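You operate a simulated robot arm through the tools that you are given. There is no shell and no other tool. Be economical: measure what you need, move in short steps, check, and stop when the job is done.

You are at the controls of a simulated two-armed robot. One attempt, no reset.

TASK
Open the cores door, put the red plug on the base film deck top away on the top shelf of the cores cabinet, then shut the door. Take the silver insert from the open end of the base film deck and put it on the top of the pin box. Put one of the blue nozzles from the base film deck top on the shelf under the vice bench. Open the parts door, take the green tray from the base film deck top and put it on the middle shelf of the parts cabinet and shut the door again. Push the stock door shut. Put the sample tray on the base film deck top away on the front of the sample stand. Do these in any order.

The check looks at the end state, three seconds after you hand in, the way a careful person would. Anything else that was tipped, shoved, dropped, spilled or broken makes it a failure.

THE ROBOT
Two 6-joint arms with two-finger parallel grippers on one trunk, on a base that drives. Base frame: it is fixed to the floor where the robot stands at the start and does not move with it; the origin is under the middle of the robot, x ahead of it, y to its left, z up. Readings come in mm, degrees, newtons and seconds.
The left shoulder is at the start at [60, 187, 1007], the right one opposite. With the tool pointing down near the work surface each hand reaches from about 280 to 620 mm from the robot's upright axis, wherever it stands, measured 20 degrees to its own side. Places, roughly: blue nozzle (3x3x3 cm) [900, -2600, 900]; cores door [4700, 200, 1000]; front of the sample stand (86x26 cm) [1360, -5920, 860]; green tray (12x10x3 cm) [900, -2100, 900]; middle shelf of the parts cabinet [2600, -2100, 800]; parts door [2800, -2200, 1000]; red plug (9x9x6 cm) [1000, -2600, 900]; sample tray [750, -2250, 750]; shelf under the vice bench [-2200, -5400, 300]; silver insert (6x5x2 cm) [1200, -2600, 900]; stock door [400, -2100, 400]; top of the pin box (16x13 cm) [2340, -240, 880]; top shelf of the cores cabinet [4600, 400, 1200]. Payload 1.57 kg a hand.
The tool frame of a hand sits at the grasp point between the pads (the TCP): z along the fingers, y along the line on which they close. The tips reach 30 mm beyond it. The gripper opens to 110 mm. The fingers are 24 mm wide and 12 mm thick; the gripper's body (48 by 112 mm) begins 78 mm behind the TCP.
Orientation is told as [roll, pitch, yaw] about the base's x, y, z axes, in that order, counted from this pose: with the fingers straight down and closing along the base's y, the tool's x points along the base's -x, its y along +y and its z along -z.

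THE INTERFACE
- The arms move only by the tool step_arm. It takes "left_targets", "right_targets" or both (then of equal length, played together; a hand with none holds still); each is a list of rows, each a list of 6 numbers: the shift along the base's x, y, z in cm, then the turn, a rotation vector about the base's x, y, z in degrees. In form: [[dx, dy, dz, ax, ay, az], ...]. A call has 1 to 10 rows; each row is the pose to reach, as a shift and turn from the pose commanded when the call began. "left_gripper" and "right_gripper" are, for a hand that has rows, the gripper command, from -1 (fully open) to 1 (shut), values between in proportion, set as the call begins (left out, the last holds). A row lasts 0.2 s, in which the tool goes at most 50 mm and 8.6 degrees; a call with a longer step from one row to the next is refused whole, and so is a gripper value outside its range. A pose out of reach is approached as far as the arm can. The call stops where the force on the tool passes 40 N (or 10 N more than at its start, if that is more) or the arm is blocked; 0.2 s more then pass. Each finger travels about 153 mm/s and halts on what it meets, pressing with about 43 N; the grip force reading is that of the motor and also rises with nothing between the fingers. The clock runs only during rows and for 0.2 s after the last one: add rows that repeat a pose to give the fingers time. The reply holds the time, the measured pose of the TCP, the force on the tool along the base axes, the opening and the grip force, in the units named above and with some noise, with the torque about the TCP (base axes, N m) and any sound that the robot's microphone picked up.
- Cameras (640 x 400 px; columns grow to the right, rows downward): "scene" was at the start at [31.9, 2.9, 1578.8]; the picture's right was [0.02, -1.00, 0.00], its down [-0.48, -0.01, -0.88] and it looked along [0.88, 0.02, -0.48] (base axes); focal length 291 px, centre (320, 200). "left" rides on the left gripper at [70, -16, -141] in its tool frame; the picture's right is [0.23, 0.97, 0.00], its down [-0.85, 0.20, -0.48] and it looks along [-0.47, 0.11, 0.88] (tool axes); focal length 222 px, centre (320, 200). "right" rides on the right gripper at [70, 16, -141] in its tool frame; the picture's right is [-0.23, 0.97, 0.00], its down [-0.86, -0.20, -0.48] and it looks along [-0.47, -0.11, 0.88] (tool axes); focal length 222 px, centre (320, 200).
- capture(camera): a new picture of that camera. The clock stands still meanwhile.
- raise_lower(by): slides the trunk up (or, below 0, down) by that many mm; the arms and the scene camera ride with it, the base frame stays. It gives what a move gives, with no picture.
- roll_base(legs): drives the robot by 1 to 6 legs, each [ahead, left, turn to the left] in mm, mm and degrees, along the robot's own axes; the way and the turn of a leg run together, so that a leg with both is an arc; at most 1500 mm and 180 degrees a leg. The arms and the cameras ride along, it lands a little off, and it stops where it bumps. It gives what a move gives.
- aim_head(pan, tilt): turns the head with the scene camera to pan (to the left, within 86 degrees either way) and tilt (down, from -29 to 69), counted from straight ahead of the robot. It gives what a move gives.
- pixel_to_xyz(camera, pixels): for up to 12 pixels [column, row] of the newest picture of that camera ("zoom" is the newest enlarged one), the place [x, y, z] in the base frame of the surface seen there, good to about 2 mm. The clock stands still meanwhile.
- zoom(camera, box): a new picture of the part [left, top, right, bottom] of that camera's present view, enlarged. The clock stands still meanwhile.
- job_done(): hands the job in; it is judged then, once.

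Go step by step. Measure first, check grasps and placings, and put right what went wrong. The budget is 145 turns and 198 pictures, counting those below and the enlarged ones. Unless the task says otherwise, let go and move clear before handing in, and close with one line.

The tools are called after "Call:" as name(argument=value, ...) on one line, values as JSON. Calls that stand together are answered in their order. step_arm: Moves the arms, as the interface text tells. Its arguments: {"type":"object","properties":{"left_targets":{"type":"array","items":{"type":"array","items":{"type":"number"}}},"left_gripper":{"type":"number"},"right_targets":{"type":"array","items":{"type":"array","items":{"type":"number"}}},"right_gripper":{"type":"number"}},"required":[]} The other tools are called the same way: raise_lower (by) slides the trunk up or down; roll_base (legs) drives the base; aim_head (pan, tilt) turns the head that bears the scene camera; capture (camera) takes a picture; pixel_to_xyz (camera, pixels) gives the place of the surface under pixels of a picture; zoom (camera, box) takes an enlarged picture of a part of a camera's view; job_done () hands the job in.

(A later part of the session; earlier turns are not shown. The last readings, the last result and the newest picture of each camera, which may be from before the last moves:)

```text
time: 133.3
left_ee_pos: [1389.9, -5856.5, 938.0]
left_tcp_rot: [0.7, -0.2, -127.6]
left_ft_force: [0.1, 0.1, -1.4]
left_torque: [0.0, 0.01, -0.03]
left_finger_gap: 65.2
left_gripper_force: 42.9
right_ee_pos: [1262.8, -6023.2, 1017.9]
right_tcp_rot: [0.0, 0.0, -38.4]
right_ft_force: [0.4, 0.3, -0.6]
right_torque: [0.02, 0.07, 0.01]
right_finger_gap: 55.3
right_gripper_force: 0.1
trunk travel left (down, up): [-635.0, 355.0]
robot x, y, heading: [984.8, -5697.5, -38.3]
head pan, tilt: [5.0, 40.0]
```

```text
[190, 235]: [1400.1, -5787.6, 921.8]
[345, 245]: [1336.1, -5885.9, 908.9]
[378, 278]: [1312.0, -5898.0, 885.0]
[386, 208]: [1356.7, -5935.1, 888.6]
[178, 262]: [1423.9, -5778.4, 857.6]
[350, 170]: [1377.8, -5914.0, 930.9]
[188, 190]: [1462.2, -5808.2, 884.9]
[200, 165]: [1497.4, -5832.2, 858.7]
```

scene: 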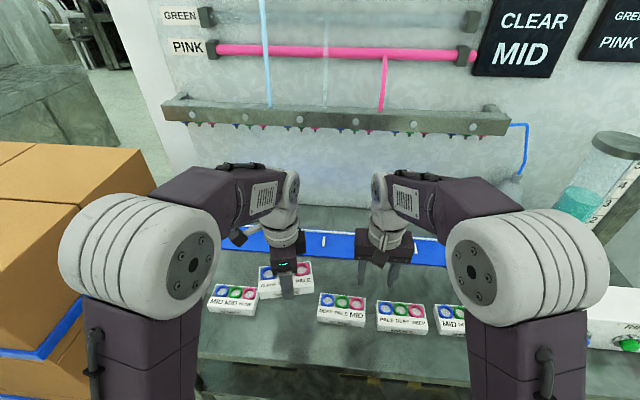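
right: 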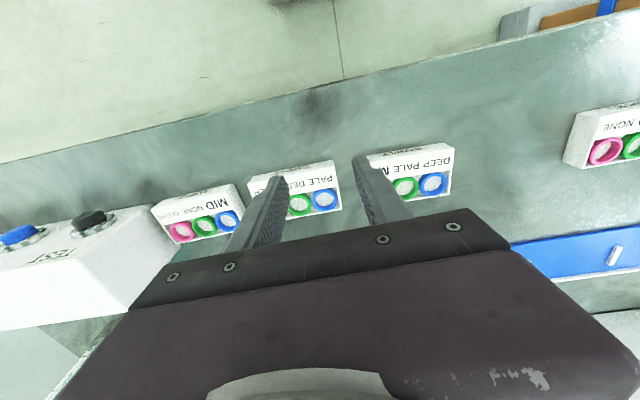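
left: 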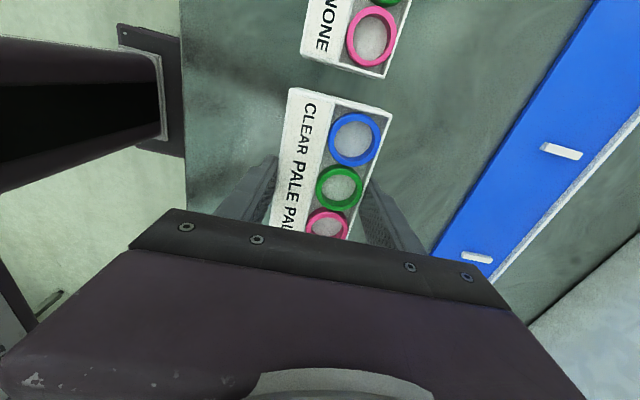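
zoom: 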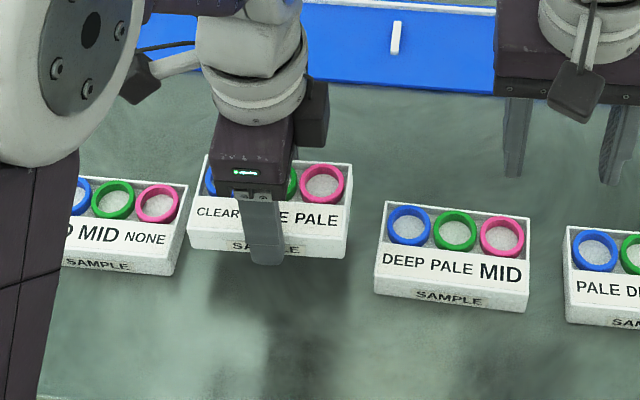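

Clearances are ≥15 mm all round. Lower 41 mm, release by a small opening, and rise.

Call:
step_arm(left_targets=[[0, 0, -1.5, 0, 0, 0], [0, 0, -2.8, 0, 0, 0], [0, 0, -3.6, 0, 0, 0], [0, 0, -4.1, 0, 0, 0], [0, 0, -4.1, 0, 0, 0]])

Call:
step_arm(left_targets=[[0, 0, 0, 0, 0, 0], [0, 0, 0, 0, 0, 0], [0, 0, 0, 0, 0, 0], [0, 0, 1, 0, 0, 0], [0, 0, 3, 0, 0, 0], [0, 0, 6, 0, 0, 0], [0, 0, 9, 0, 0, 0], [0, 0, 13, 0, 0, 0]], left_gripper=-0.6)

Call:
zoom(camera="scene", box=[200, 230, 400, 355])

Call:
capture(camera="left")

```text
time: 134.5
left_ee_pos: [1388.4, -5854.8, 896.9]
left_tcp_rot: [0.7, -0.1, -127.6]
left_ft_force: [0.2, 0.2, -0.6]
left_torque: [-0.01, -0.01, 0.0]
left_finger_gap: 64.8
left_gripper_force: 43.2
right_ee_pos: [1260.8, -6021.2, 1016.2]
right_tcp_rot: [0.0, 0.0, -38.3]
right_ft_force: [0.8, 0.5, 0.2]
right_torque: [0.0, -0.03, 0.0]
right_finger_gap: 54.9
right_gripper_force: 0.0
trunk travel left (down, up): [-635.0, 355.0]
robot x, y, heading: [982.9, -5696.7, -38.0]
head pan, tilt: [5.0, 40.0]
```

```text
time: 136.3
left_ee_pos: [1388.2, -5854.8, 1028.7]
left_tcp_rot: [0.7, -0.1, -127.6]
left_ft_force: [-0.6, -0.5, -0.5]
left_torque: [0.04, -0.02, 0.01]
left_finger_gap: 87.9
left_gripper_force: 0.1
right_ee_pos: [1261.4, -6022.5, 1016.7]
right_tcp_rot: [-0.2, 0.1, -38.3]
right_ft_force: [-0.4, -0.6, -0.2]
right_torque: [0.0, -0.04, 0.01]
right_finger_gap: 54.8
right_gripper_force: 0.1
trunk travel left (down, up): [-635.0, 355.0]
robot x, y, heading: [979.7, -5694.2, -38.3]
head pan, tilt: [5.0, 40.0]
```

```text
3.20 times, centred on (300, 292) of scene
```

zoom: 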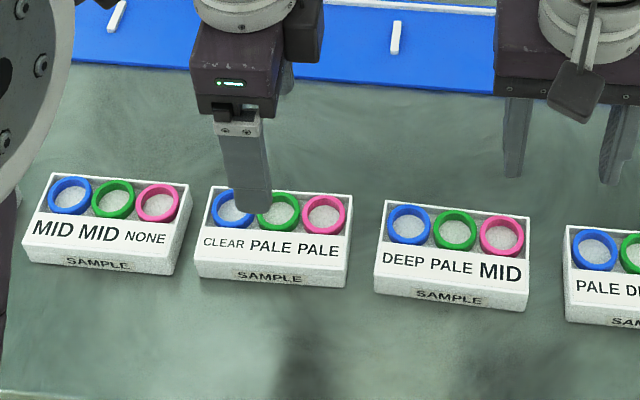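

```text
137 pictures are left
```

left: 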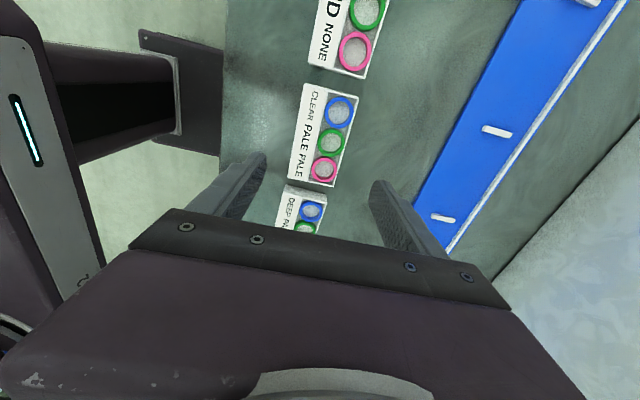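

Sample tray is placed neatly in its slot. Back off, restore the left hand's yaw, turn to face along the rear aisle and look.

Call:
roll_base(legs=[[-450, 0, 0], [0, 0, 91]])

Call:
step_arm(left_targets=[[0, 0, 1, 0, 0, 8.5], [0, 0, 2, 0, 0, 17], [0, 0, 3, 0, 0, 25.5], [0, 0, 4, 0, 0, 34], [0, 0, 5, 0, 0, 42.5], [0, 0, 6, 0, 0, 51], [0, 0, 7, 0, 0, 59.5], [0, 0, 8, 0, 0, 68], [0, 0, 9, 0, 0, 76.5], [0, 0, 10, 0, 0, 85]], left_gripper=-1)

Call:
aim_head(pan=0, tilt=10)

Call:
capture(camera="scene")

Call:
aim_head(pan=40, tilt=20)

Call:
capture(camera="scene")

```text
time: 142.9
left_ee_pos: [784.9, -5007.5, 1027.8]
left_tcp_rot: [0.7, -0.1, -37.1]
left_ft_force: [-0.5, -0.5, -0.5]
left_torque: [0.02, 0.0, -0.01]
left_finger_gap: 88.0
left_gripper_force: 0.0
right_ee_pos: [953.8, -5133.5, 1017.8]
right_tcp_rot: [0.1, 0.0, 52.2]
right_ft_force: [-0.3, 0.4, -0.4]
right_torque: [-0.03, 0.01, 0.0]
right_finger_gap: 55.1
right_gripper_force: 0.0
trunk travel left (down, up): [-635.0, 355.0]
robot x, y, heading: [626.7, -5416.2, 52.1]
head pan, tilt: [5.0, 40.0]
```

```text
time: 145.1
left_ee_pos: [785.9, -5008.0, 1127.9]
left_tcp_rot: [0.7, 0.0, 48.0]
left_ft_force: [0.1, -0.4, 1.0]
left_torque: [0.02, -0.01, 0.03]
left_finger_gap: 110.0
left_gripper_force: 0.0
right_ee_pos: [954.7, -5133.1, 1016.6]
right_tcp_rot: [0.0, 0.0, 52.2]
right_ft_force: [0.4, 0.0, 0.3]
right_torque: [0.0, 0.03, 0.02]
right_finger_gap: 55.0
right_gripper_force: 0.1
trunk travel left (down, up): [-635.0, 355.0]
robot x, y, heading: [629.3, -5414.4, 52.2]
head pan, tilt: [5.0, 40.0]
```

```text
time: 146.0
left_ee_pos: [785.6, -5006.7, 1127.5]
left_tcp_rot: [0.7, 0.0, 47.7]
left_ft_force: [0.0, 0.2, 0.0]
left_torque: [0.0, -0.02, 0.0]
left_finger_gap: 109.9
left_gripper_force: 0.1
right_ee_pos: [953.1, -5132.9, 1017.4]
right_tcp_rot: [0.0, 0.0, 52.2]
right_ft_force: [0.1, 0.0, -0.7]
right_torque: [0.01, 0.0, -0.03]
right_finger_gap: 54.9
right_gripper_force: 0.1
trunk travel left (down, up): [-635.0, 355.0]
robot x, y, heading: [630.0, -5414.9, 51.9]
head pan, tilt: [0.0, 10.0]
```

```text
136 pictures are left
```

scene: 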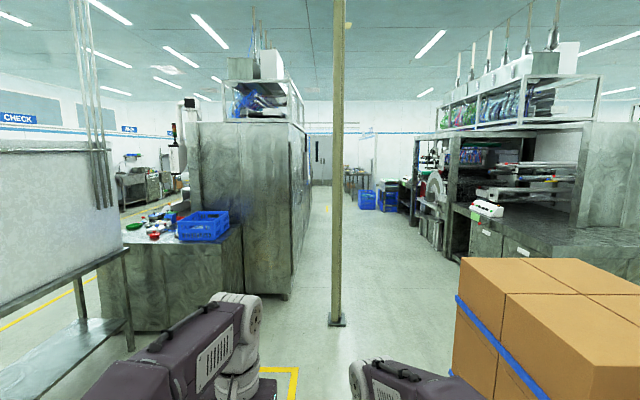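

```text
time: 147.1
left_ee_pos: [784.3, -5007.5, 1128.3]
left_tcp_rot: [0.7, -0.1, 47.8]
left_ft_force: [-1.1, 0.0, 0.4]
left_torque: [-0.02, 0.05, 0.01]
left_finger_gap: 109.5
left_gripper_force: 0.1
right_ee_pos: [953.7, -5133.6, 1016.1]
right_tcp_rot: [0.0, 0.1, 52.2]
right_ft_force: [-0.2, 0.1, 0.0]
right_torque: [0.01, 0.03, 0.0]
right_finger_gap: 54.7
right_gripper_force: 0.1
trunk travel left (down, up): [-635.0, 355.0]
robot x, y, heading: [627.5, -5416.7, 52.3]
head pan, tilt: [40.0, 20.0]
```

```text
135 pictures are left
```

scene: 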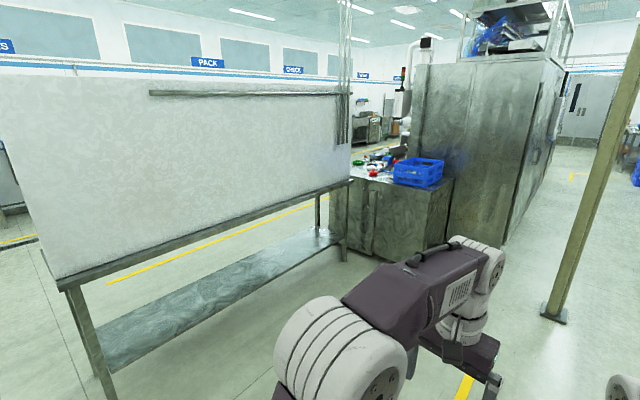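

Excellent: the deck's end and back corner are open from this side. I measure the bench/board corner, deck corner, basket and cabinet.

Call:
pixel_to_xyz(camera="scene", pixels=[[348, 170], [345, 100], [346, 180], [350, 255], [340, 225], [445, 180], [420, 165], [418, 190], [445, 160], [394, 175], [366, 185], [551, 312]])

Call:
zoom(camera="scene", box=[300, 80, 500, 205])

Call:
pixel_to_xyz(camera="zoom", pixels=[[150, 290], [155, 315], [160, 120], [165, 180], [145, 50], [400, 330], [300, 310], [450, 255], [350, 250], [240, 295], [490, 310], [150, 200]])

```text
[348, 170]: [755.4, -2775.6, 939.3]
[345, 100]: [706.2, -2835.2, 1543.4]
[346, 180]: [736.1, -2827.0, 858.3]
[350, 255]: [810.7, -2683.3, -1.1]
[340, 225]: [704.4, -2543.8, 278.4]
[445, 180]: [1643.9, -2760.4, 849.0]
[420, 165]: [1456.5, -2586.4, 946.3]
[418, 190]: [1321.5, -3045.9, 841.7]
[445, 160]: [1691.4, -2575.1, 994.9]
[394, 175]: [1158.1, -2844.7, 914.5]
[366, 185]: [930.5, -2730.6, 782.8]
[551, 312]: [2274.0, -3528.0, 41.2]
```

```text
3.20 times, centred on (400, 142) of scene
```

zoom: 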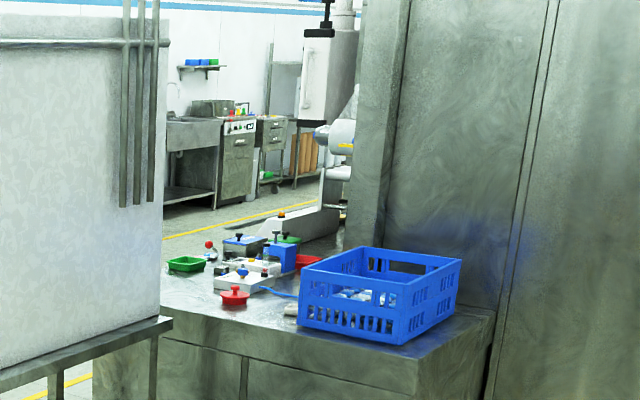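

```text
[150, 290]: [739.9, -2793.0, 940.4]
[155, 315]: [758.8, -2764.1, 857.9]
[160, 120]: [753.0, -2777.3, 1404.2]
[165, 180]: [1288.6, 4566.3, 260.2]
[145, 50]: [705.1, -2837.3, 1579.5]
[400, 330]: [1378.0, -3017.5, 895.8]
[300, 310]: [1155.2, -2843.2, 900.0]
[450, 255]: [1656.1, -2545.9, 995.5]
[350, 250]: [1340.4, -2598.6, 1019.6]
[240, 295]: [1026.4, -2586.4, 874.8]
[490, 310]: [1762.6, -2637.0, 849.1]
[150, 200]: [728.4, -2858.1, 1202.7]
```

Board back pipes reach n≈2375, deck end is u≈−1552, so I can stand at the end. Drive diagonally to just off the deck end, then turn toward the items.

Call:
roll_base(legs=[[900, 600, -1], [900, 600, 0], [0, 0, 19]])

Call:
aim_head(pan=0, tilt=45)

Call:
capture(camera="scene")

```text
time: 158.9
left_ee_pos: [825.3, -2812.0, 1127.7]
left_tcp_rot: [0.6, -0.1, 65.5]
left_ft_force: [0.4, -0.3, -0.2]
left_torque: [0.0, -0.03, 0.04]
left_finger_gap: 109.9
left_gripper_force: 0.1
right_ee_pos: [1023.3, -2880.4, 1017.7]
right_tcp_rot: [-0.1, -0.1, 69.8]
right_ft_force: [-0.4, 0.1, 0.8]
right_torque: [-0.03, -0.01, 0.0]
right_finger_gap: 55.1
right_gripper_force: 0.1
trunk travel left (down, up): [-635.0, 355.0]
robot x, y, heading: [801.1, -3247.4, 69.6]
head pan, tilt: [40.0, 20.0]
```

```text
time: 159.9
left_ee_pos: [824.8, -2810.6, 1127.5]
left_tcp_rot: [0.7, -0.2, 65.4]
left_ft_force: [0.4, 0.7, 0.6]
left_torque: [0.02, 0.03, -0.03]
left_finger_gap: 109.7
left_gripper_force: 0.0
right_ee_pos: [1023.3, -2880.3, 1016.2]
right_tcp_rot: [0.1, 0.0, 69.8]
right_ft_force: [-0.2, -0.6, 0.3]
right_torque: [-0.01, -0.02, 0.03]
right_finger_gap: 54.9
right_gripper_force: 0.1
trunk travel left (down, up): [-635.0, 355.0]
robot x, y, heading: [794.6, -3247.3, 69.6]
head pan, tilt: [0.0, 45.0]
```

```text
133 pictures are left
```

scene: 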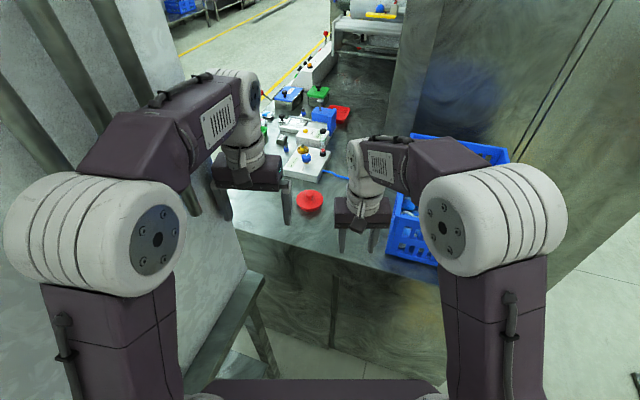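

Left elbow is near the bench's pipes. Measure the elbow and the pipes before moving on.

Call:
pixel_to_xyz(camera="scene", pixels=[[20, 230], [90, 235], [140, 240], [40, 190], [60, 50], [110, 40], [130, 140], [200, 205], [310, 200], [90, 180]])

Call:
aim_head(pan=50, tilt=25)

Call:
capture(camera="scene")

```text
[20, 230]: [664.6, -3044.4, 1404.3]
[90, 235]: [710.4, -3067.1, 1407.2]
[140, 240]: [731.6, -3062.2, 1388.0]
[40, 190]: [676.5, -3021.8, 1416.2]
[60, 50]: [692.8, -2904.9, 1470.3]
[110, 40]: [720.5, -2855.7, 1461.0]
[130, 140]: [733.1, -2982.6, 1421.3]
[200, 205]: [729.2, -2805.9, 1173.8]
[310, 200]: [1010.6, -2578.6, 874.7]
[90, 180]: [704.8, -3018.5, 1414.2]
```

```text
time: 161.1
left_ee_pos: [824.9, -2810.8, 1128.0]
left_tcp_rot: [0.7, -0.1, 65.4]
left_ft_force: [-0.5, 1.3, 0.8]
left_torque: [0.02, 0.01, 0.0]
left_finger_gap: 110.0
left_gripper_force: 0.0
right_ee_pos: [1024.0, -2880.3, 1015.9]
right_tcp_rot: [0.0, 0.1, 69.8]
right_ft_force: [-0.3, -0.4, 0.4]
right_torque: [-0.01, 0.01, -0.02]
right_finger_gap: 55.0
right_gripper_force: 0.1
trunk travel left (down, up): [-635.0, 355.0]
robot x, y, heading: [795.2, -3249.1, 69.5]
head pan, tilt: [50.0, 25.0]
```

```text
132 pictures are left
```

scene: 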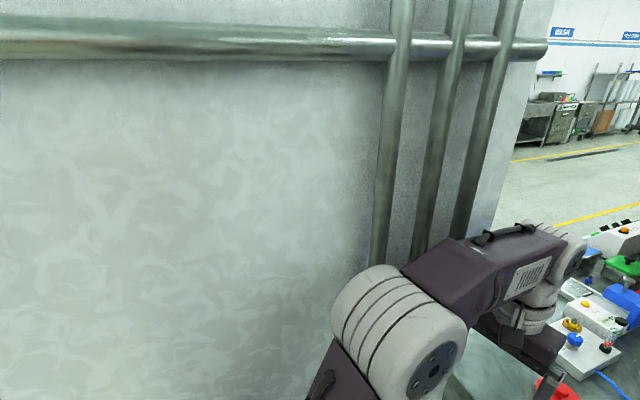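

Elbow has ~45 mm to the pipes. I'll raise the right hand over basket height, turn right 10° (away from the pipes), and move up to the deck end.

Call:
step_arm(right_targets=[[0, 0, 4, 0, 0, 0], [0, 0, 8, 0, 0, 0], [0, 0, 12, 0, 0, 0], [0, 0, 16, 0, 0, 0]])

Call:
roll_base(legs=[[0, 0, -9.6], [190, -65, 0]])

Call:
aim_head(pan=5, tilt=50)

Call:
capture(camera="scene")

Call:
capture(camera="left")

```text
time: 162.1
left_ee_pos: [824.7, -2811.6, 1128.0]
left_tcp_rot: [0.7, 0.0, 65.5]
left_ft_force: [0.5, 0.2, 0.8]
left_torque: [0.04, -0.03, 0.01]
left_finger_gap: 110.0
left_gripper_force: 0.0
right_ee_pos: [1025.2, -2879.2, 1176.9]
right_tcp_rot: [0.0, -0.1, 69.8]
right_ft_force: [0.2, 0.1, 0.3]
right_torque: [-0.02, 0.03, -0.01]
right_finger_gap: 55.1
right_gripper_force: 0.0
trunk travel left (down, up): [-635.0, 355.0]
robot x, y, heading: [799.0, -3247.6, 69.8]
head pan, tilt: [50.0, 25.0]
```

```text
time: 164.4
left_ee_pos: [1049.1, -2688.7, 1128.8]
left_tcp_rot: [0.7, -0.2, 55.8]
left_ft_force: [0.2, 1.3, 0.4]
left_torque: [0.01, 0.01, 0.03]
left_finger_gap: 110.0
left_gripper_force: 0.0
right_ee_pos: [1234.3, -2788.1, 1176.7]
right_tcp_rot: [0.0, 0.0, 60.1]
right_ft_force: [0.0, -0.4, 0.0]
right_torque: [-0.03, 0.03, 0.0]
right_finger_gap: 55.0
right_gripper_force: 0.1
trunk travel left (down, up): [-635.0, 355.0]
robot x, y, heading: [947.9, -3112.3, 60.0]
head pan, tilt: [50.0, 25.0]
```

```text
time: 165.5
left_ee_pos: [1048.7, -2688.1, 1127.5]
left_tcp_rot: [0.6, -0.2, 55.8]
left_ft_force: [0.4, 0.7, -0.3]
left_torque: [0.02, -0.03, 0.05]
left_finger_gap: 110.0
left_gripper_force: 0.0
right_ee_pos: [1234.6, -2789.3, 1176.6]
right_tcp_rot: [0.1, 0.0, 60.1]
right_ft_force: [1.1, -0.7, 0.4]
right_torque: [0.01, 0.02, -0.02]
right_finger_gap: 55.1
right_gripper_force: 0.1
trunk travel left (down, up): [-635.0, 355.0]
robot x, y, heading: [951.7, -3114.0, 59.8]
head pan, tilt: [5.0, 50.0]
```

```text
131 pictures are left
```

scene: 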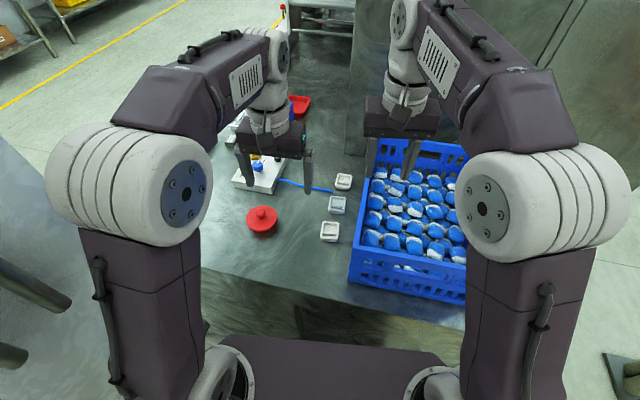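

```text
130 pictures are left
```

left: 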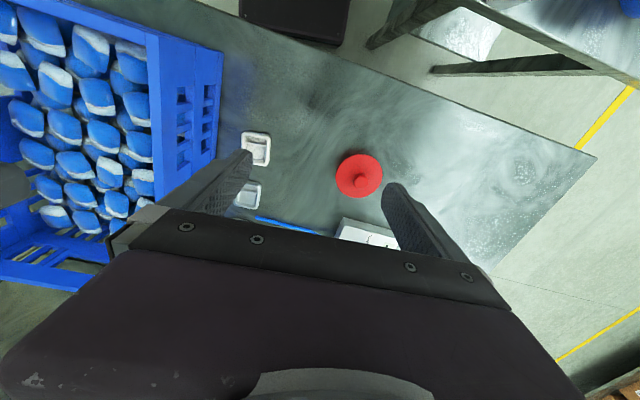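

Ideal position: plug, cups and all visible; the middle cup (px 338,205) is the grey/silver one. Measure plug knob and cups.

Call:
pixel_to_xyz(camera="left", pixels=[[362, 182], [358, 178], [366, 186], [359, 155], [337, 176], [381, 176], [355, 195], [256, 150], [248, 196]])

Call:
zoom(camera="scene", box=[220, 150, 380, 250])

Call:
pixel_to_xyz(camera="zoom", pixels=[[170, 242], [170, 250], [170, 285], [437, 200], [505, 200], [445, 245], [510, 250], [470, 215], [400, 320], [475, 320], [460, 105], [530, 115]])

```text
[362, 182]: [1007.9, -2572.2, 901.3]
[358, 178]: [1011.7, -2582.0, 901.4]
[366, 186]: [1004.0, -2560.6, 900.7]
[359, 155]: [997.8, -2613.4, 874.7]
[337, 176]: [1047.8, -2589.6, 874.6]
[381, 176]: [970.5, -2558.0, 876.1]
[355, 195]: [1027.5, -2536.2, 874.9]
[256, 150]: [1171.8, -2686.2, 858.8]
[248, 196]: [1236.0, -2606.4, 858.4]
```

```text
4.00 times, centred on (300, 200) of scene
```

zoom: 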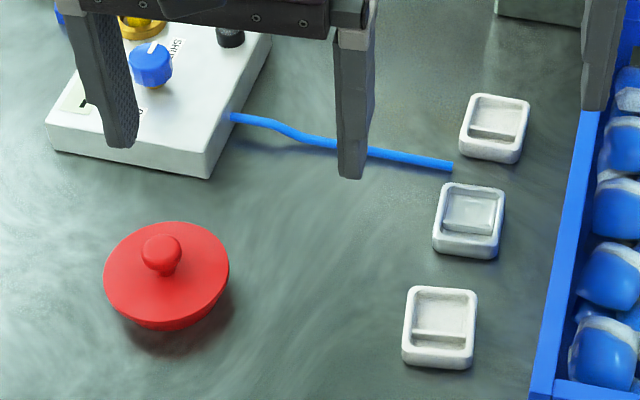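

```text
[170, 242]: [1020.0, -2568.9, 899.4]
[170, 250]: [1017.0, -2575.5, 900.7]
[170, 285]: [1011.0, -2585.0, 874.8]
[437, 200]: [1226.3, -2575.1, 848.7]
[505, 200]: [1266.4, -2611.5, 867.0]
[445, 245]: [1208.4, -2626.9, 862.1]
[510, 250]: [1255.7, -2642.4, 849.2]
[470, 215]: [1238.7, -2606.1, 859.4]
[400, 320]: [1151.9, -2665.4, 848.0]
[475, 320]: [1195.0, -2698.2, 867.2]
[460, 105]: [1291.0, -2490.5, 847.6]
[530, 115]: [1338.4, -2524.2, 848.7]
```

Plug centre (1009,−2573), knob top z≈901, disc top 875. Left hand over it with a 60 mm opening, descend to grip the knob.

Call:
step_arm(left_targets=[[-1.3, 3.8, -3, 0, 0, 0], [-2.7, 7.7, -6, 0, 0, 0], [-4, 11.5, -9, 0, 0, 0], [-4, 11.5, -13, 0, 0, 0], [-4, 11.5, -17, 0, 0, 0], [-4, 11.5, -20, 0, 0, 0], [-4, 11.5, -21.8, 0, 0, 0], [-4, 11.5, -21.8, 0, 0, 0]], left_gripper=-0.1)

Call:
capture(camera="left")

Call:
zoom(camera="scene", box=[200, 130, 360, 250])

```text
refused: row 1 steps farther than a row can; nothing moved
```

```text
128 pictures are left
```

left: 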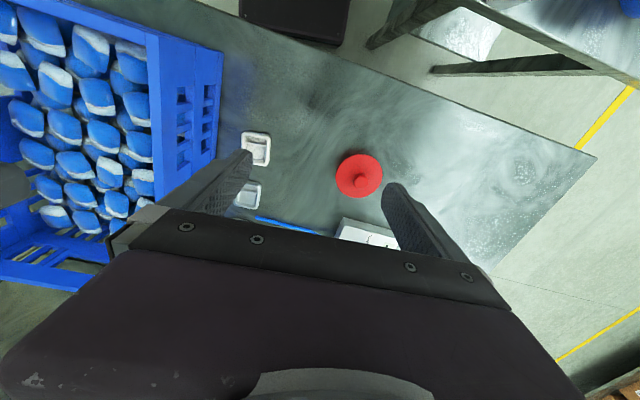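

```text
3.33 times, centred on (280, 190) of scene
```

zoom: 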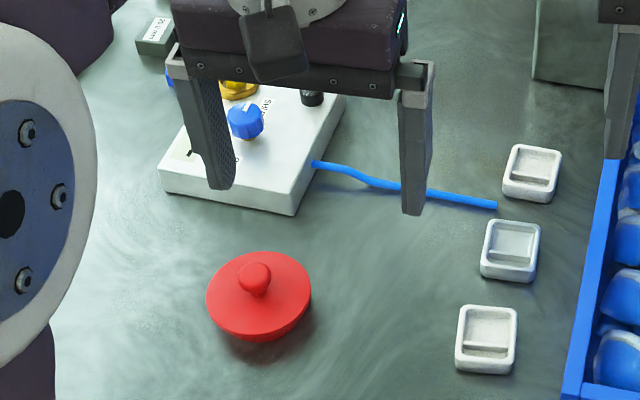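

A row was slightly too long; resend with shorter steps.

Call:
step_arm(left_targets=[[-1, 2.9, -2, 0, 0, 0], [-2, 5.8, -4, 0, 0, 0], [-3, 8.7, -6, 0, 0, 0], [-4, 11.5, -8, 0, 0, 0], [-4, 11.5, -12, 0, 0, 0], [-4, 11.5, -16, 0, 0, 0], [-4, 11.5, -19, 0, 0, 0], [-4, 11.5, -21, 0, 0, 0], [-4, 11.5, -21.8, 0, 0, 0], [-4, 11.5, -21.8, 0, 0, 0]], left_gripper=-0.1)

Call:
capture(camera="left")

Call:
zoom(camera="scene", box=[200, 130, 360, 250])

```text
time: 167.7
left_ee_pos: [1008.9, -2574.3, 908.8]
left_tcp_rot: [0.8, -0.1, 55.8]
left_ft_force: [-0.4, 0.6, 0.3]
left_torque: [0.02, 0.02, 0.0]
left_finger_gap: 60.6
left_gripper_force: 0.1
right_ee_pos: [1235.5, -2790.1, 1175.8]
right_tcp_rot: [0.0, 0.0, 60.0]
right_ft_force: [0.1, -0.1, 0.2]
right_torque: [-0.01, -0.02, 0.02]
right_finger_gap: 55.0
right_gripper_force: 0.0
trunk travel left (down, up): [-635.0, 355.0]
robot x, y, heading: [949.9, -3115.2, 60.1]
head pan, tilt: [5.0, 50.0]
```

```text
126 pictures are left
```

left: 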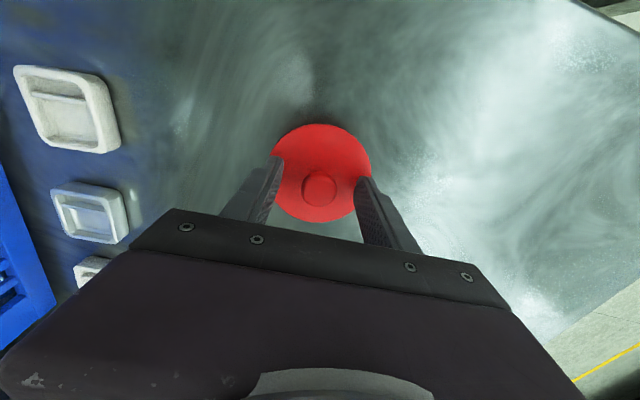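

```text
3.33 times, centred on (280, 190) of scene
```

zoom: 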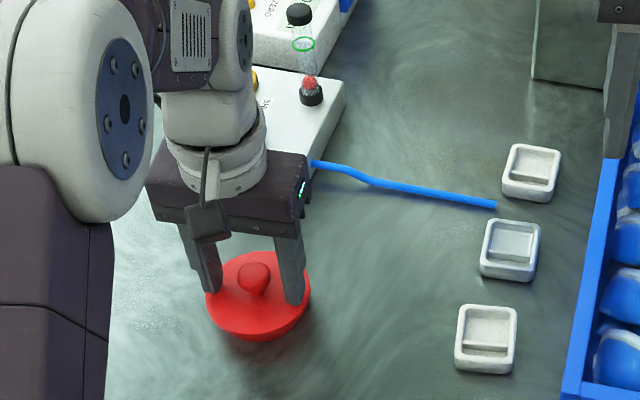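

Knob is between the fingers. Close, lift slightly, check.

Call:
step_arm(left_targets=[[0, 0, 0, 0, 0, 0], [0, 0, 0, 0, 0, 0], [0, 0, 0, 0, 0, 0], [0, 0, 0.5, 0, 0, 0], [0, 0, 1.2, 0, 0, 0], [0, 0, 2.2, 0, 0, 0], [0, 0, 3.2, 0, 0, 0], [0, 0, 3.2, 0, 0, 0]], left_gripper=1)

Call:
zoom(camera="scene", box=[200, 130, 360, 250])

Call:
capture(camera="left")

```text
time: 169.5
left_ee_pos: [1010.1, -2573.2, 942.3]
left_tcp_rot: [0.8, -0.1, 55.8]
left_ft_force: [0.6, -0.1, -0.4]
left_torque: [0.0, -0.01, 0.0]
left_finger_gap: 25.9
left_gripper_force: 37.3
right_ee_pos: [1235.2, -2788.9, 1176.3]
right_tcp_rot: [0.0, 0.0, 60.1]
right_ft_force: [-0.1, -0.1, -0.3]
right_torque: [-0.01, -0.03, -0.01]
right_finger_gap: 54.9
right_gripper_force: 0.1
trunk travel left (down, up): [-635.0, 355.0]
robot x, y, heading: [950.5, -3112.9, 60.1]
head pan, tilt: [5.0, 50.0]
```

```text
3.33 times, centred on (280, 190) of scene
```

zoom: 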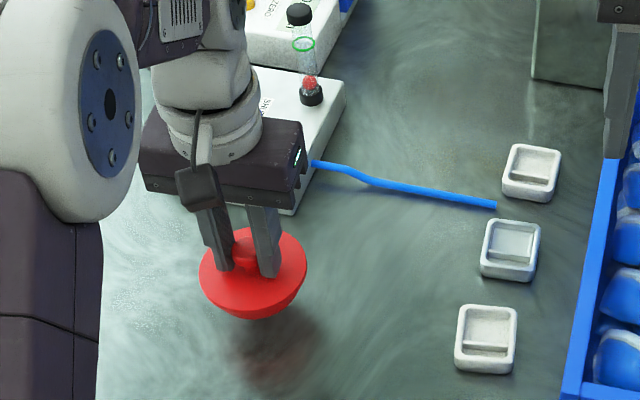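

```text
123 pictures are left
```

left: 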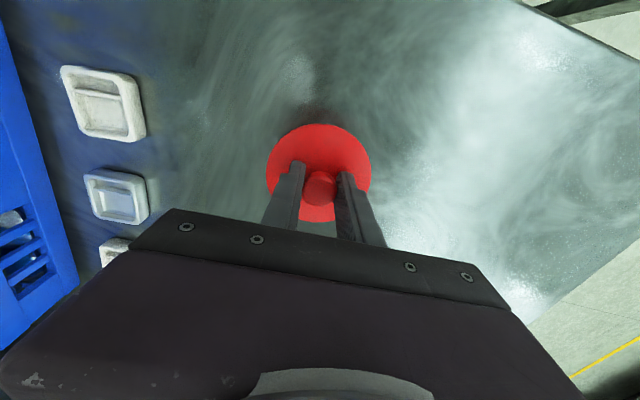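

Plug is held by its knob (25.9 mm). Lift it higher; check the basket wall near the insert for clearance.

Call:
step_arm(left_targets=[[0, 0, 1, 0, 0, 0], [0, 0, 2.5, 0, 0, 0], [0, 0, 4, 0, 0, 0], [0, 0, 5.5, 0, 0, 0], [0, 0, 7, 0, 0, 0], [0, 0, 8.5, 0, 0, 0], [0, 0, 10, 0, 0, 0], [0, 0, 11.5, 0, 0, 0], [0, 0, 13, 0, 0, 0], [0, 0, 13.5, 0, 0, 0]])

Call:
capture(camera="scene")

Call:
zoom(camera="scene", box=[300, 150, 380, 250])

Call:
pixel_to_xyz(camera="scene", pixels=[[350, 255], [358, 200], [352, 240], [355, 225], [366, 160], [349, 270], [330, 205], [345, 205], [338, 197], [338, 214], [331, 200], [346, 199]])

```text
time: 171.7
left_ee_pos: [1009.0, -2574.0, 1077.1]
left_tcp_rot: [0.6, 0.0, 55.8]
left_ft_force: [0.4, -0.5, -0.1]
left_torque: [0.03, 0.01, 0.04]
left_finger_gap: 25.9
left_gripper_force: 37.5
right_ee_pos: [1236.7, -2788.3, 1176.9]
right_tcp_rot: [0.0, -0.1, 60.1]
right_ft_force: [-0.3, -0.1, -0.9]
right_torque: [0.01, 0.03, 0.02]
right_finger_gap: 54.8
right_gripper_force: 0.0
trunk travel left (down, up): [-635.0, 355.0]
robot x, y, heading: [951.6, -3114.2, 60.1]
head pan, tilt: [5.0, 50.0]
```

```text
122 pictures are left
```

scene: 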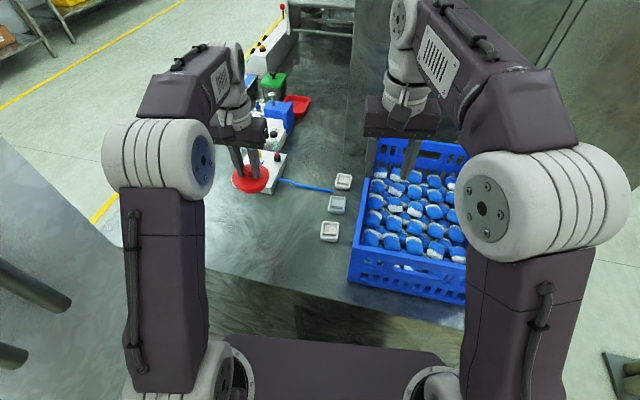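

```text
4.00 times, centred on (340, 200) of scene
```

zoom: 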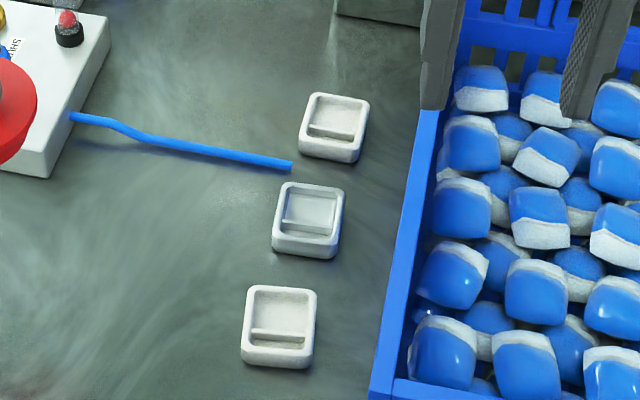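

```text
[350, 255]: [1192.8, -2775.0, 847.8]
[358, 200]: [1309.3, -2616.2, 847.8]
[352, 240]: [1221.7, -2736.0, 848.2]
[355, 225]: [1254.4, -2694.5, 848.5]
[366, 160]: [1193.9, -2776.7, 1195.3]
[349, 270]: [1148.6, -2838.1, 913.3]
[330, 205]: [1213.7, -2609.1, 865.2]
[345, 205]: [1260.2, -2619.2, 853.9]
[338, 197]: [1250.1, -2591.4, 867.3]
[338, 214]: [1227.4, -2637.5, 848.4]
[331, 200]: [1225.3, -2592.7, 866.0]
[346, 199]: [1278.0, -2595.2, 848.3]
```

Insert yaw already matches the right hand's yaw (60°). Move right hand above it and refine with its camera.

Call:
step_arm(right_targets=[[0, 4.5, 0, 0, 0, 0], [0, 9, 0, 0, 0, 0], [0, 13, 0, 0, 0, 0], [-0.2, 17.4, 0, 0, 0, 0], [-0.2, 17.4, -4, 0, 0, 0], [-0.2, 17.4, -8, 0, 0, 0], [-0.2, 17.4, -11, 0, 0, 0]], right_gripper=-0.36)

Call:
capture(camera="right")

Call:
capture(camera="scene")

```text
time: 173.3
left_ee_pos: [1009.1, -2573.0, 1077.1]
left_tcp_rot: [0.6, 0.0, 55.7]
left_ft_force: [-0.5, 1.0, -0.3]
left_torque: [-0.01, 0.0, 0.02]
left_finger_gap: 26.0
left_gripper_force: 37.7
right_ee_pos: [1226.0, -2658.6, 1065.1]
right_tcp_rot: [0.1, 0.0, 60.1]
right_ft_force: [0.4, -0.1, -0.4]
right_torque: [0.01, -0.02, 0.02]
right_finger_gap: 74.8
right_gripper_force: 0.1
right hand out of reach, approached as far as the arm can: row 2, 3, 4, 5, 6, 7
trunk travel left (down, up): [-635.0, 355.0]
robot x, y, heading: [950.1, -3114.4, 60.1]
head pan, tilt: [5.0, 50.0]
```

```text
120 pictures are left
```

right: 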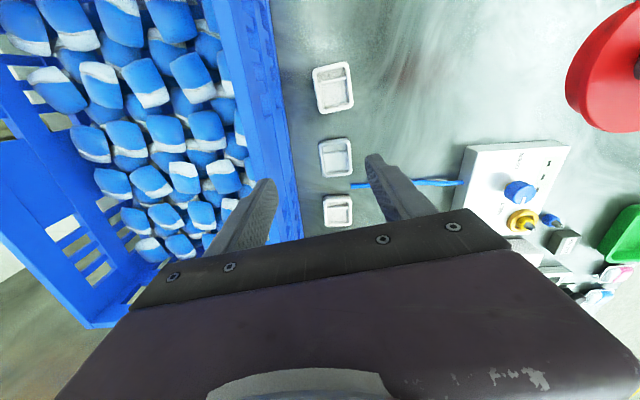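

```text
119 pictures are left
```

scene: 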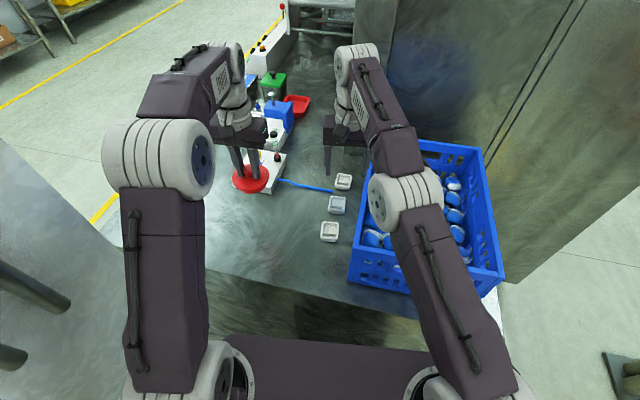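

Out of reach at that height; raising the trunk 120 mm will help. Measure insert and basket wall in the right view first.

Call:
pixel_to_xyz(camera="right", pixels=[[321, 142], [350, 140], [353, 174], [325, 176], [318, 158], [352, 157], [336, 139], [338, 178], [262, 80], [272, 150], [285, 200], [335, 195]])

Call:
raise_lower(by=120)

```text
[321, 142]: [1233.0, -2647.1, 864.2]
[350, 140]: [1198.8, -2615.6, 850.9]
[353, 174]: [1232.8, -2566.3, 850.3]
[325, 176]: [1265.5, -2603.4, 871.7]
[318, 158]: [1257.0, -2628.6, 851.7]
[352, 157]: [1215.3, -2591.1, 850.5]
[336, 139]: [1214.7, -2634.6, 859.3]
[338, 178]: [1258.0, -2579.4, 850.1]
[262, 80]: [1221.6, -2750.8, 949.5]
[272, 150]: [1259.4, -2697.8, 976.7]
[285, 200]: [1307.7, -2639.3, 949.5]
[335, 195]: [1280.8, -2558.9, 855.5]
```

```text
time: 174.8
left_ee_pos: [1009.1, -2573.0, 1197.8]
left_tcp_rot: [0.7, -0.1, 55.9]
left_ft_force: [-0.1, -0.2, -1.0]
left_torque: [0.01, 0.01, -0.01]
left_finger_gap: 26.0
left_gripper_force: 37.2
right_ee_pos: [1226.1, -2658.6, 1186.4]
right_tcp_rot: [-0.1, 0.0, 60.2]
right_ft_force: [0.3, 0.1, -1.1]
right_torque: [-0.01, 0.02, -0.01]
right_finger_gap: 75.0
right_gripper_force: 0.1
trunk travel left (down, up): [-755.0, 235.0]
robot x, y, heading: [949.6, -3110.9, 60.0]
head pan, tilt: [5.0, 50.0]
```

Insert centre ≈ (1231,−2611), edge heading ~53.5°. Lower, advance, turn −6.5°.

Call:
step_arm(right_targets=[[0, 0, -4, 0, 0, 0], [0, 0, -8, 0, 0, 0], [0, 0, -10.5, 0, 0, 0], [0, 2.5, -10.5, 0, 0, -3], [0.1, 5.1, -10.5, 0, 0, -6.5], [0.1, 5.1, -12.5, 0, 0, -6.5]])

Call:
capture(camera="right")

```text
time: 176.2
left_ee_pos: [1008.8, -2574.0, 1198.3]
left_tcp_rot: [0.8, -0.1, 55.9]
left_ft_force: [0.3, -0.2, -0.6]
left_torque: [-0.01, 0.0, -0.03]
left_finger_gap: 25.9
left_gripper_force: 37.2
right_ee_pos: [1226.7, -2625.2, 1060.7]
right_tcp_rot: [0.0, 0.0, 53.6]
right_ft_force: [-0.1, 0.5, -0.1]
right_torque: [-0.01, -0.01, 0.0]
right_finger_gap: 74.7
right_gripper_force: 0.0
right hand out of reach, approached as far as the arm can: row 1, 2, 3, 5, 6
trunk travel left (down, up): [-755.0, 235.0]
robot x, y, heading: [954.1, -3115.1, 59.8]
head pan, tilt: [5.0, 50.0]
```

```text
118 pictures are left
```

right: 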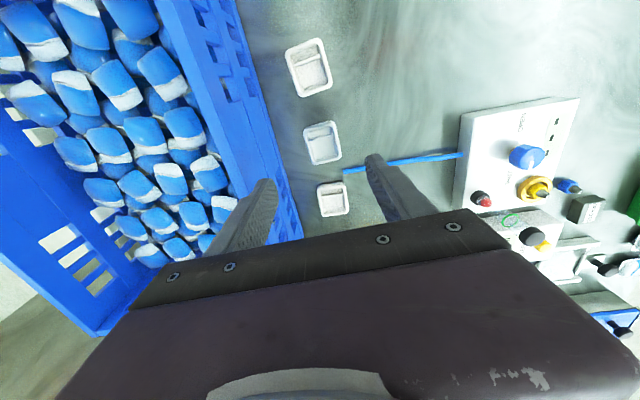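

Aligned. Lower to ~960, then the last 17 mm forward.

Call:
step_arm(right_targets=[[0, 0.3, -4, 0, 0, 0], [0, 0.8, -8, 0, 0, 0], [0, 1.7, -10, 0, 0, 0], [0, 1.7, -12, 0, 0, 0]])

Call:
capture(camera="right")

Call:
zoom(camera="scene", box=[260, 100, 420, 240])

```text
time: 177.2
left_ee_pos: [1009.6, -2574.4, 1197.9]
left_tcp_rot: [0.7, -0.1, 55.7]
left_ft_force: [-0.8, -0.4, 0.0]
left_torque: [0.01, 0.01, 0.0]
left_finger_gap: 25.8
left_gripper_force: 37.4
right_ee_pos: [1221.8, -2622.5, 943.9]
right_tcp_rot: [0.0, 0.1, 53.7]
right_ft_force: [-0.8, -0.4, 0.4]
right_torque: [-0.03, 0.0, 0.01]
right_finger_gap: 74.8
right_gripper_force: 0.1
right hand out of reach, approached as far as the arm can: row 2, 3, 4
trunk travel left (down, up): [-755.0, 235.0]
robot x, y, heading: [948.9, -3113.4, 60.1]
head pan, tilt: [5.0, 50.0]
```

```text
117 pictures are left
```

right: 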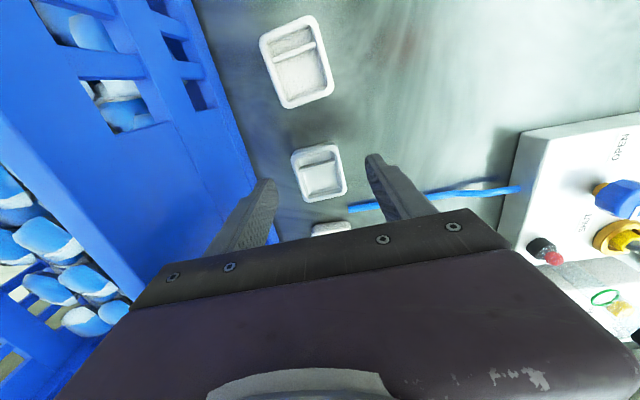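

```text
2.86 times, centred on (340, 170) of scene
```

zoom: 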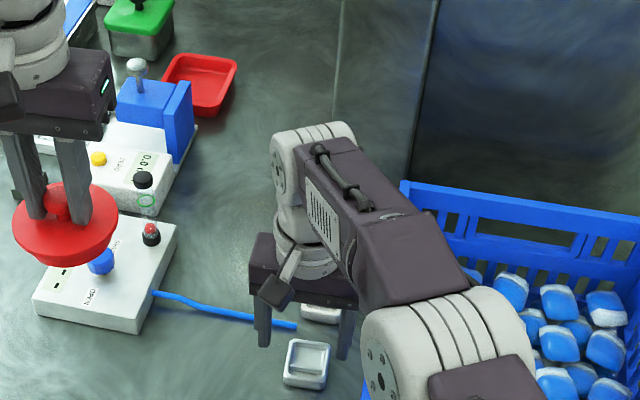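

Short by ~15 mm. I'll raise the hand, lower the trunk back to suit this height, and nudge the base 12 mm ahead, 18 mm left.

Call:
step_arm(right_targets=[[0, 0, 4, 0, 0, 0], [0, 0, 8, 0, 0, 0], [0, 0, 11, 0, 0, 0]])

Call:
raise_lower(by=-110)

Call:
roll_base(legs=[[12, 18, 0]])

Call:
capture(camera="right")

```text
time: 178.0
left_ee_pos: [1009.2, -2573.8, 1197.2]
left_tcp_rot: [0.7, -0.1, 55.7]
left_ft_force: [0.6, 0.6, -0.9]
left_torque: [0.0, -0.03, 0.01]
left_finger_gap: 25.9
left_gripper_force: 37.0
right_ee_pos: [1223.2, -2624.8, 1054.2]
right_tcp_rot: [0.0, 0.0, 53.6]
right_ft_force: [-0.6, -0.8, -0.1]
right_torque: [0.01, 0.02, -0.01]
right_finger_gap: 74.9
right_gripper_force: 0.1
trunk travel left (down, up): [-755.0, 235.0]
robot x, y, heading: [950.2, -3113.5, 59.9]
head pan, tilt: [5.0, 50.0]
```

```text
time: 179.4
left_ee_pos: [1008.4, -2575.2, 1086.7]
left_tcp_rot: [0.7, -0.2, 55.8]
left_ft_force: [-0.1, -0.6, 0.4]
left_torque: [0.0, -0.02, -0.02]
left_finger_gap: 26.0
left_gripper_force: 37.0
right_ee_pos: [1222.8, -2626.2, 944.1]
right_tcp_rot: [0.0, 0.0, 53.6]
right_ft_force: [0.9, 0.3, -1.0]
right_torque: [0.01, 0.0, 0.01]
right_finger_gap: 74.7
right_gripper_force: 0.1
trunk travel left (down, up): [-645.0, 345.0]
robot x, y, heading: [953.3, -3116.2, 60.3]
head pan, tilt: [5.0, 50.0]
```

```text
time: 180.2
left_ee_pos: [1000.7, -2557.4, 1087.9]
left_tcp_rot: [0.8, -0.2, 55.7]
left_ft_force: [-0.1, -0.1, -1.1]
left_torque: [0.04, 0.02, 0.04]
left_finger_gap: 25.7
left_gripper_force: 37.2
right_ee_pos: [1214.3, -2608.8, 944.1]
right_tcp_rot: [0.1, -0.1, 53.6]
right_ft_force: [0.6, 0.1, 0.6]
right_torque: [0.01, 0.01, -0.02]
right_finger_gap: 74.8
right_gripper_force: 0.1
trunk travel left (down, up): [-645.0, 345.0]
robot x, y, heading: [942.2, -3096.8, 60.4]
head pan, tilt: [5.0, 50.0]
```

```text
115 pictures are left
```

right: 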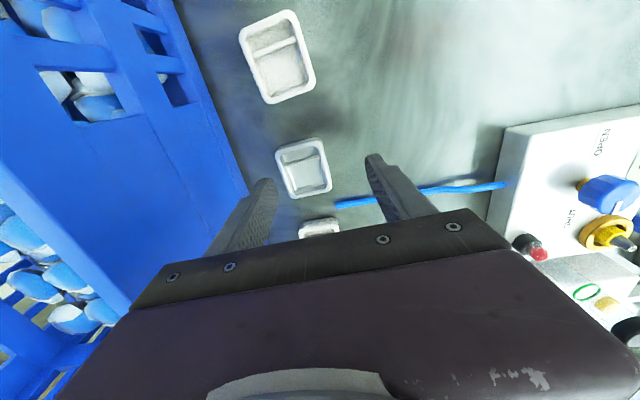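

Call:
pixel_to_xyz(camera="right", pixels=[[279, 153], [317, 141], [329, 181], [291, 195], [284, 175], [324, 162], [298, 147], [312, 189]])

```text
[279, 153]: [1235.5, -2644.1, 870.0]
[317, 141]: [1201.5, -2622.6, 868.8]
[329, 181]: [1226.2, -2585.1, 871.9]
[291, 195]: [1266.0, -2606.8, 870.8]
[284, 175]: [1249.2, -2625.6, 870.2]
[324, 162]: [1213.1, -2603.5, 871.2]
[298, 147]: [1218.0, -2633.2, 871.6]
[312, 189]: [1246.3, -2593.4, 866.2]
```

Insert centre (1232,−2614.6). Shift (+16,−4) and descend.

Call:
step_arm(right_targets=[[0.8, -0.2, 0, 0, 0, 0], [1.6, -0.4, -1, 0, 0, 0], [1.6, -0.4, -3, 0, 0, 0], [1.6, -0.4, -5, 0, 0, 0], [1.6, -0.4, -6.1, 0, 0, 0], [1.6, -0.4, -6.1, 0, 0, 0]])

Call:
capture(camera="right")

```text
time: 181.6
left_ee_pos: [999.0, -2554.3, 1087.6]
left_tcp_rot: [0.8, -0.1, 55.8]
left_ft_force: [0.3, 1.0, -0.4]
left_torque: [0.01, 0.02, 0.0]
left_finger_gap: 26.1
left_gripper_force: 36.9
right_ee_pos: [1228.3, -2609.2, 883.7]
right_tcp_rot: [0.0, 0.0, 53.7]
right_ft_force: [0.1, 0.2, 0.0]
right_torque: [0.02, 0.01, 0.02]
right_finger_gap: 74.9
right_gripper_force: 0.1
trunk travel left (down, up): [-645.0, 345.0]
robot x, y, heading: [937.5, -3094.3, 60.3]
head pan, tilt: [5.0, 50.0]
```

```text
114 pictures are left
```

right: 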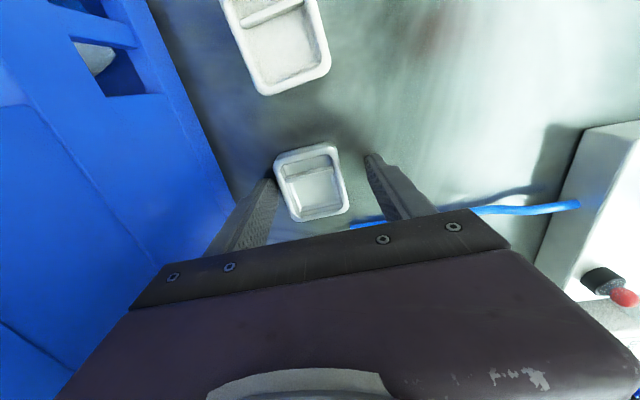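

Straddled. Close and lift gently.

Call:
step_arm(right_targets=[[0, 0, 0, 0, 0, 0], [0, 0, 0, 0, 0, 0], [0, 0, 0, 0, 0, 0], [0, 0, 0.5, 0, 0, 0], [0, 0, 1.5, 0, 0, 0], [0, 0, 3, 0, 0, 0], [0, 0, 4.5, 0, 0, 0], [0, 0, 6, 0, 0, 0], [0, 0, 7.5, 0, 0, 0], [0, 0, 8.5, 0, 0, 0]], right_gripper=1)

Call:
capture(camera="right")

```text
time: 183.8
left_ee_pos: [998.5, -2554.9, 1088.1]
left_tcp_rot: [0.7, -0.1, 55.7]
left_ft_force: [0.5, 0.4, -0.4]
left_torque: [0.03, 0.0, 0.0]
left_finger_gap: 26.2
left_gripper_force: 37.2
right_ee_pos: [1229.0, -2611.5, 969.7]
right_tcp_rot: [-0.1, 0.0, 53.6]
right_ft_force: [-0.6, 0.3, -1.0]
right_torque: [-0.01, 0.03, 0.0]
right_finger_gap: 49.6
right_gripper_force: 42.6
trunk travel left (down, up): [-645.0, 345.0]
robot x, y, heading: [938.1, -3091.9, 60.2]
head pan, tilt: [5.0, 50.0]
```

```text
113 pictures are left
```

right: 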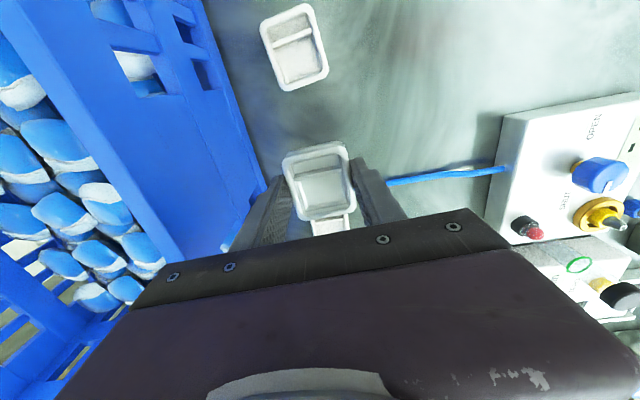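

Silver insert held (49.6 mm). Raise the trunk, back out and take the long way round the valve bench to the front aisle.

Call:
raise_lower(by=160)

Call:
roll_base(legs=[[-350, 0, 0], [0, 0, -9.5], [-1500, 0, 0], [-830, 0, 0], [0, 1500, 0], [0, 250, 0]])

Call:
aim_head(pan=0, tilt=15)

Call:
capture(camera="scene")

```text
time: 185.7
left_ee_pos: [1000.1, -2553.9, 1246.1]
left_tcp_rot: [0.7, -0.1, 55.8]
left_ft_force: [-0.3, 0.4, 0.1]
left_torque: [-0.02, 0.05, -0.01]
left_finger_gap: 25.8
left_gripper_force: 37.1
right_ee_pos: [1228.6, -2610.9, 1129.5]
right_tcp_rot: [0.1, 0.0, 53.6]
right_ft_force: [-0.3, 0.0, -1.4]
right_torque: [-0.01, 0.0, 0.01]
right_finger_gap: 49.3
right_gripper_force: 43.4
trunk travel left (down, up): [-805.0, 185.0]
robot x, y, heading: [942.0, -3096.3, 60.3]
head pan, tilt: [5.0, 50.0]
```

```text
time: 208.3
left_ee_pos: [-1887.4, -3543.7, 1246.8]
left_tcp_rot: [0.8, -0.1, 43.1]
left_ft_force: [0.4, 0.0, -1.1]
left_torque: [0.02, -0.02, -0.02]
left_finger_gap: 25.7
left_gripper_force: 36.9
right_ee_pos: [-1677.5, -3650.0, 1129.5]
right_tcp_rot: [-0.1, 0.0, 40.8]
right_ft_force: [-0.7, -0.1, -0.9]
right_torque: [0.0, -0.01, 0.01]
right_finger_gap: 49.4
right_gripper_force: 42.9
trunk travel left (down, up): [-805.0, 185.0]
robot x, y, heading: [-2065.9, -4054.6, 47.0]
head pan, tilt: [5.0, 50.0]
```

```text
time: 209.3
left_ee_pos: [-1887.7, -3543.5, 1246.9]
left_tcp_rot: [0.7, -0.2, 43.0]
left_ft_force: [-0.9, 0.5, -1.1]
left_torque: [0.06, -0.01, 0.02]
left_finger_gap: 26.1
left_gripper_force: 37.1
right_ee_pos: [-1678.0, -3649.8, 1128.9]
right_tcp_rot: [0.0, 0.0, 40.8]
right_ft_force: [0.1, 0.3, -0.7]
right_torque: [0.03, 0.02, -0.02]
right_finger_gap: 48.9
right_gripper_force: 42.9
trunk travel left (down, up): [-805.0, 185.0]
robot x, y, heading: [-2066.3, -4053.9, 47.4]
head pan, tilt: [0.0, 15.0]
```

```text
112 pictures are left
```

scene: 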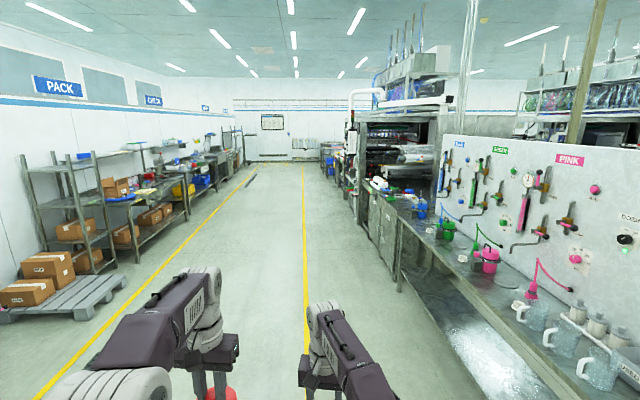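

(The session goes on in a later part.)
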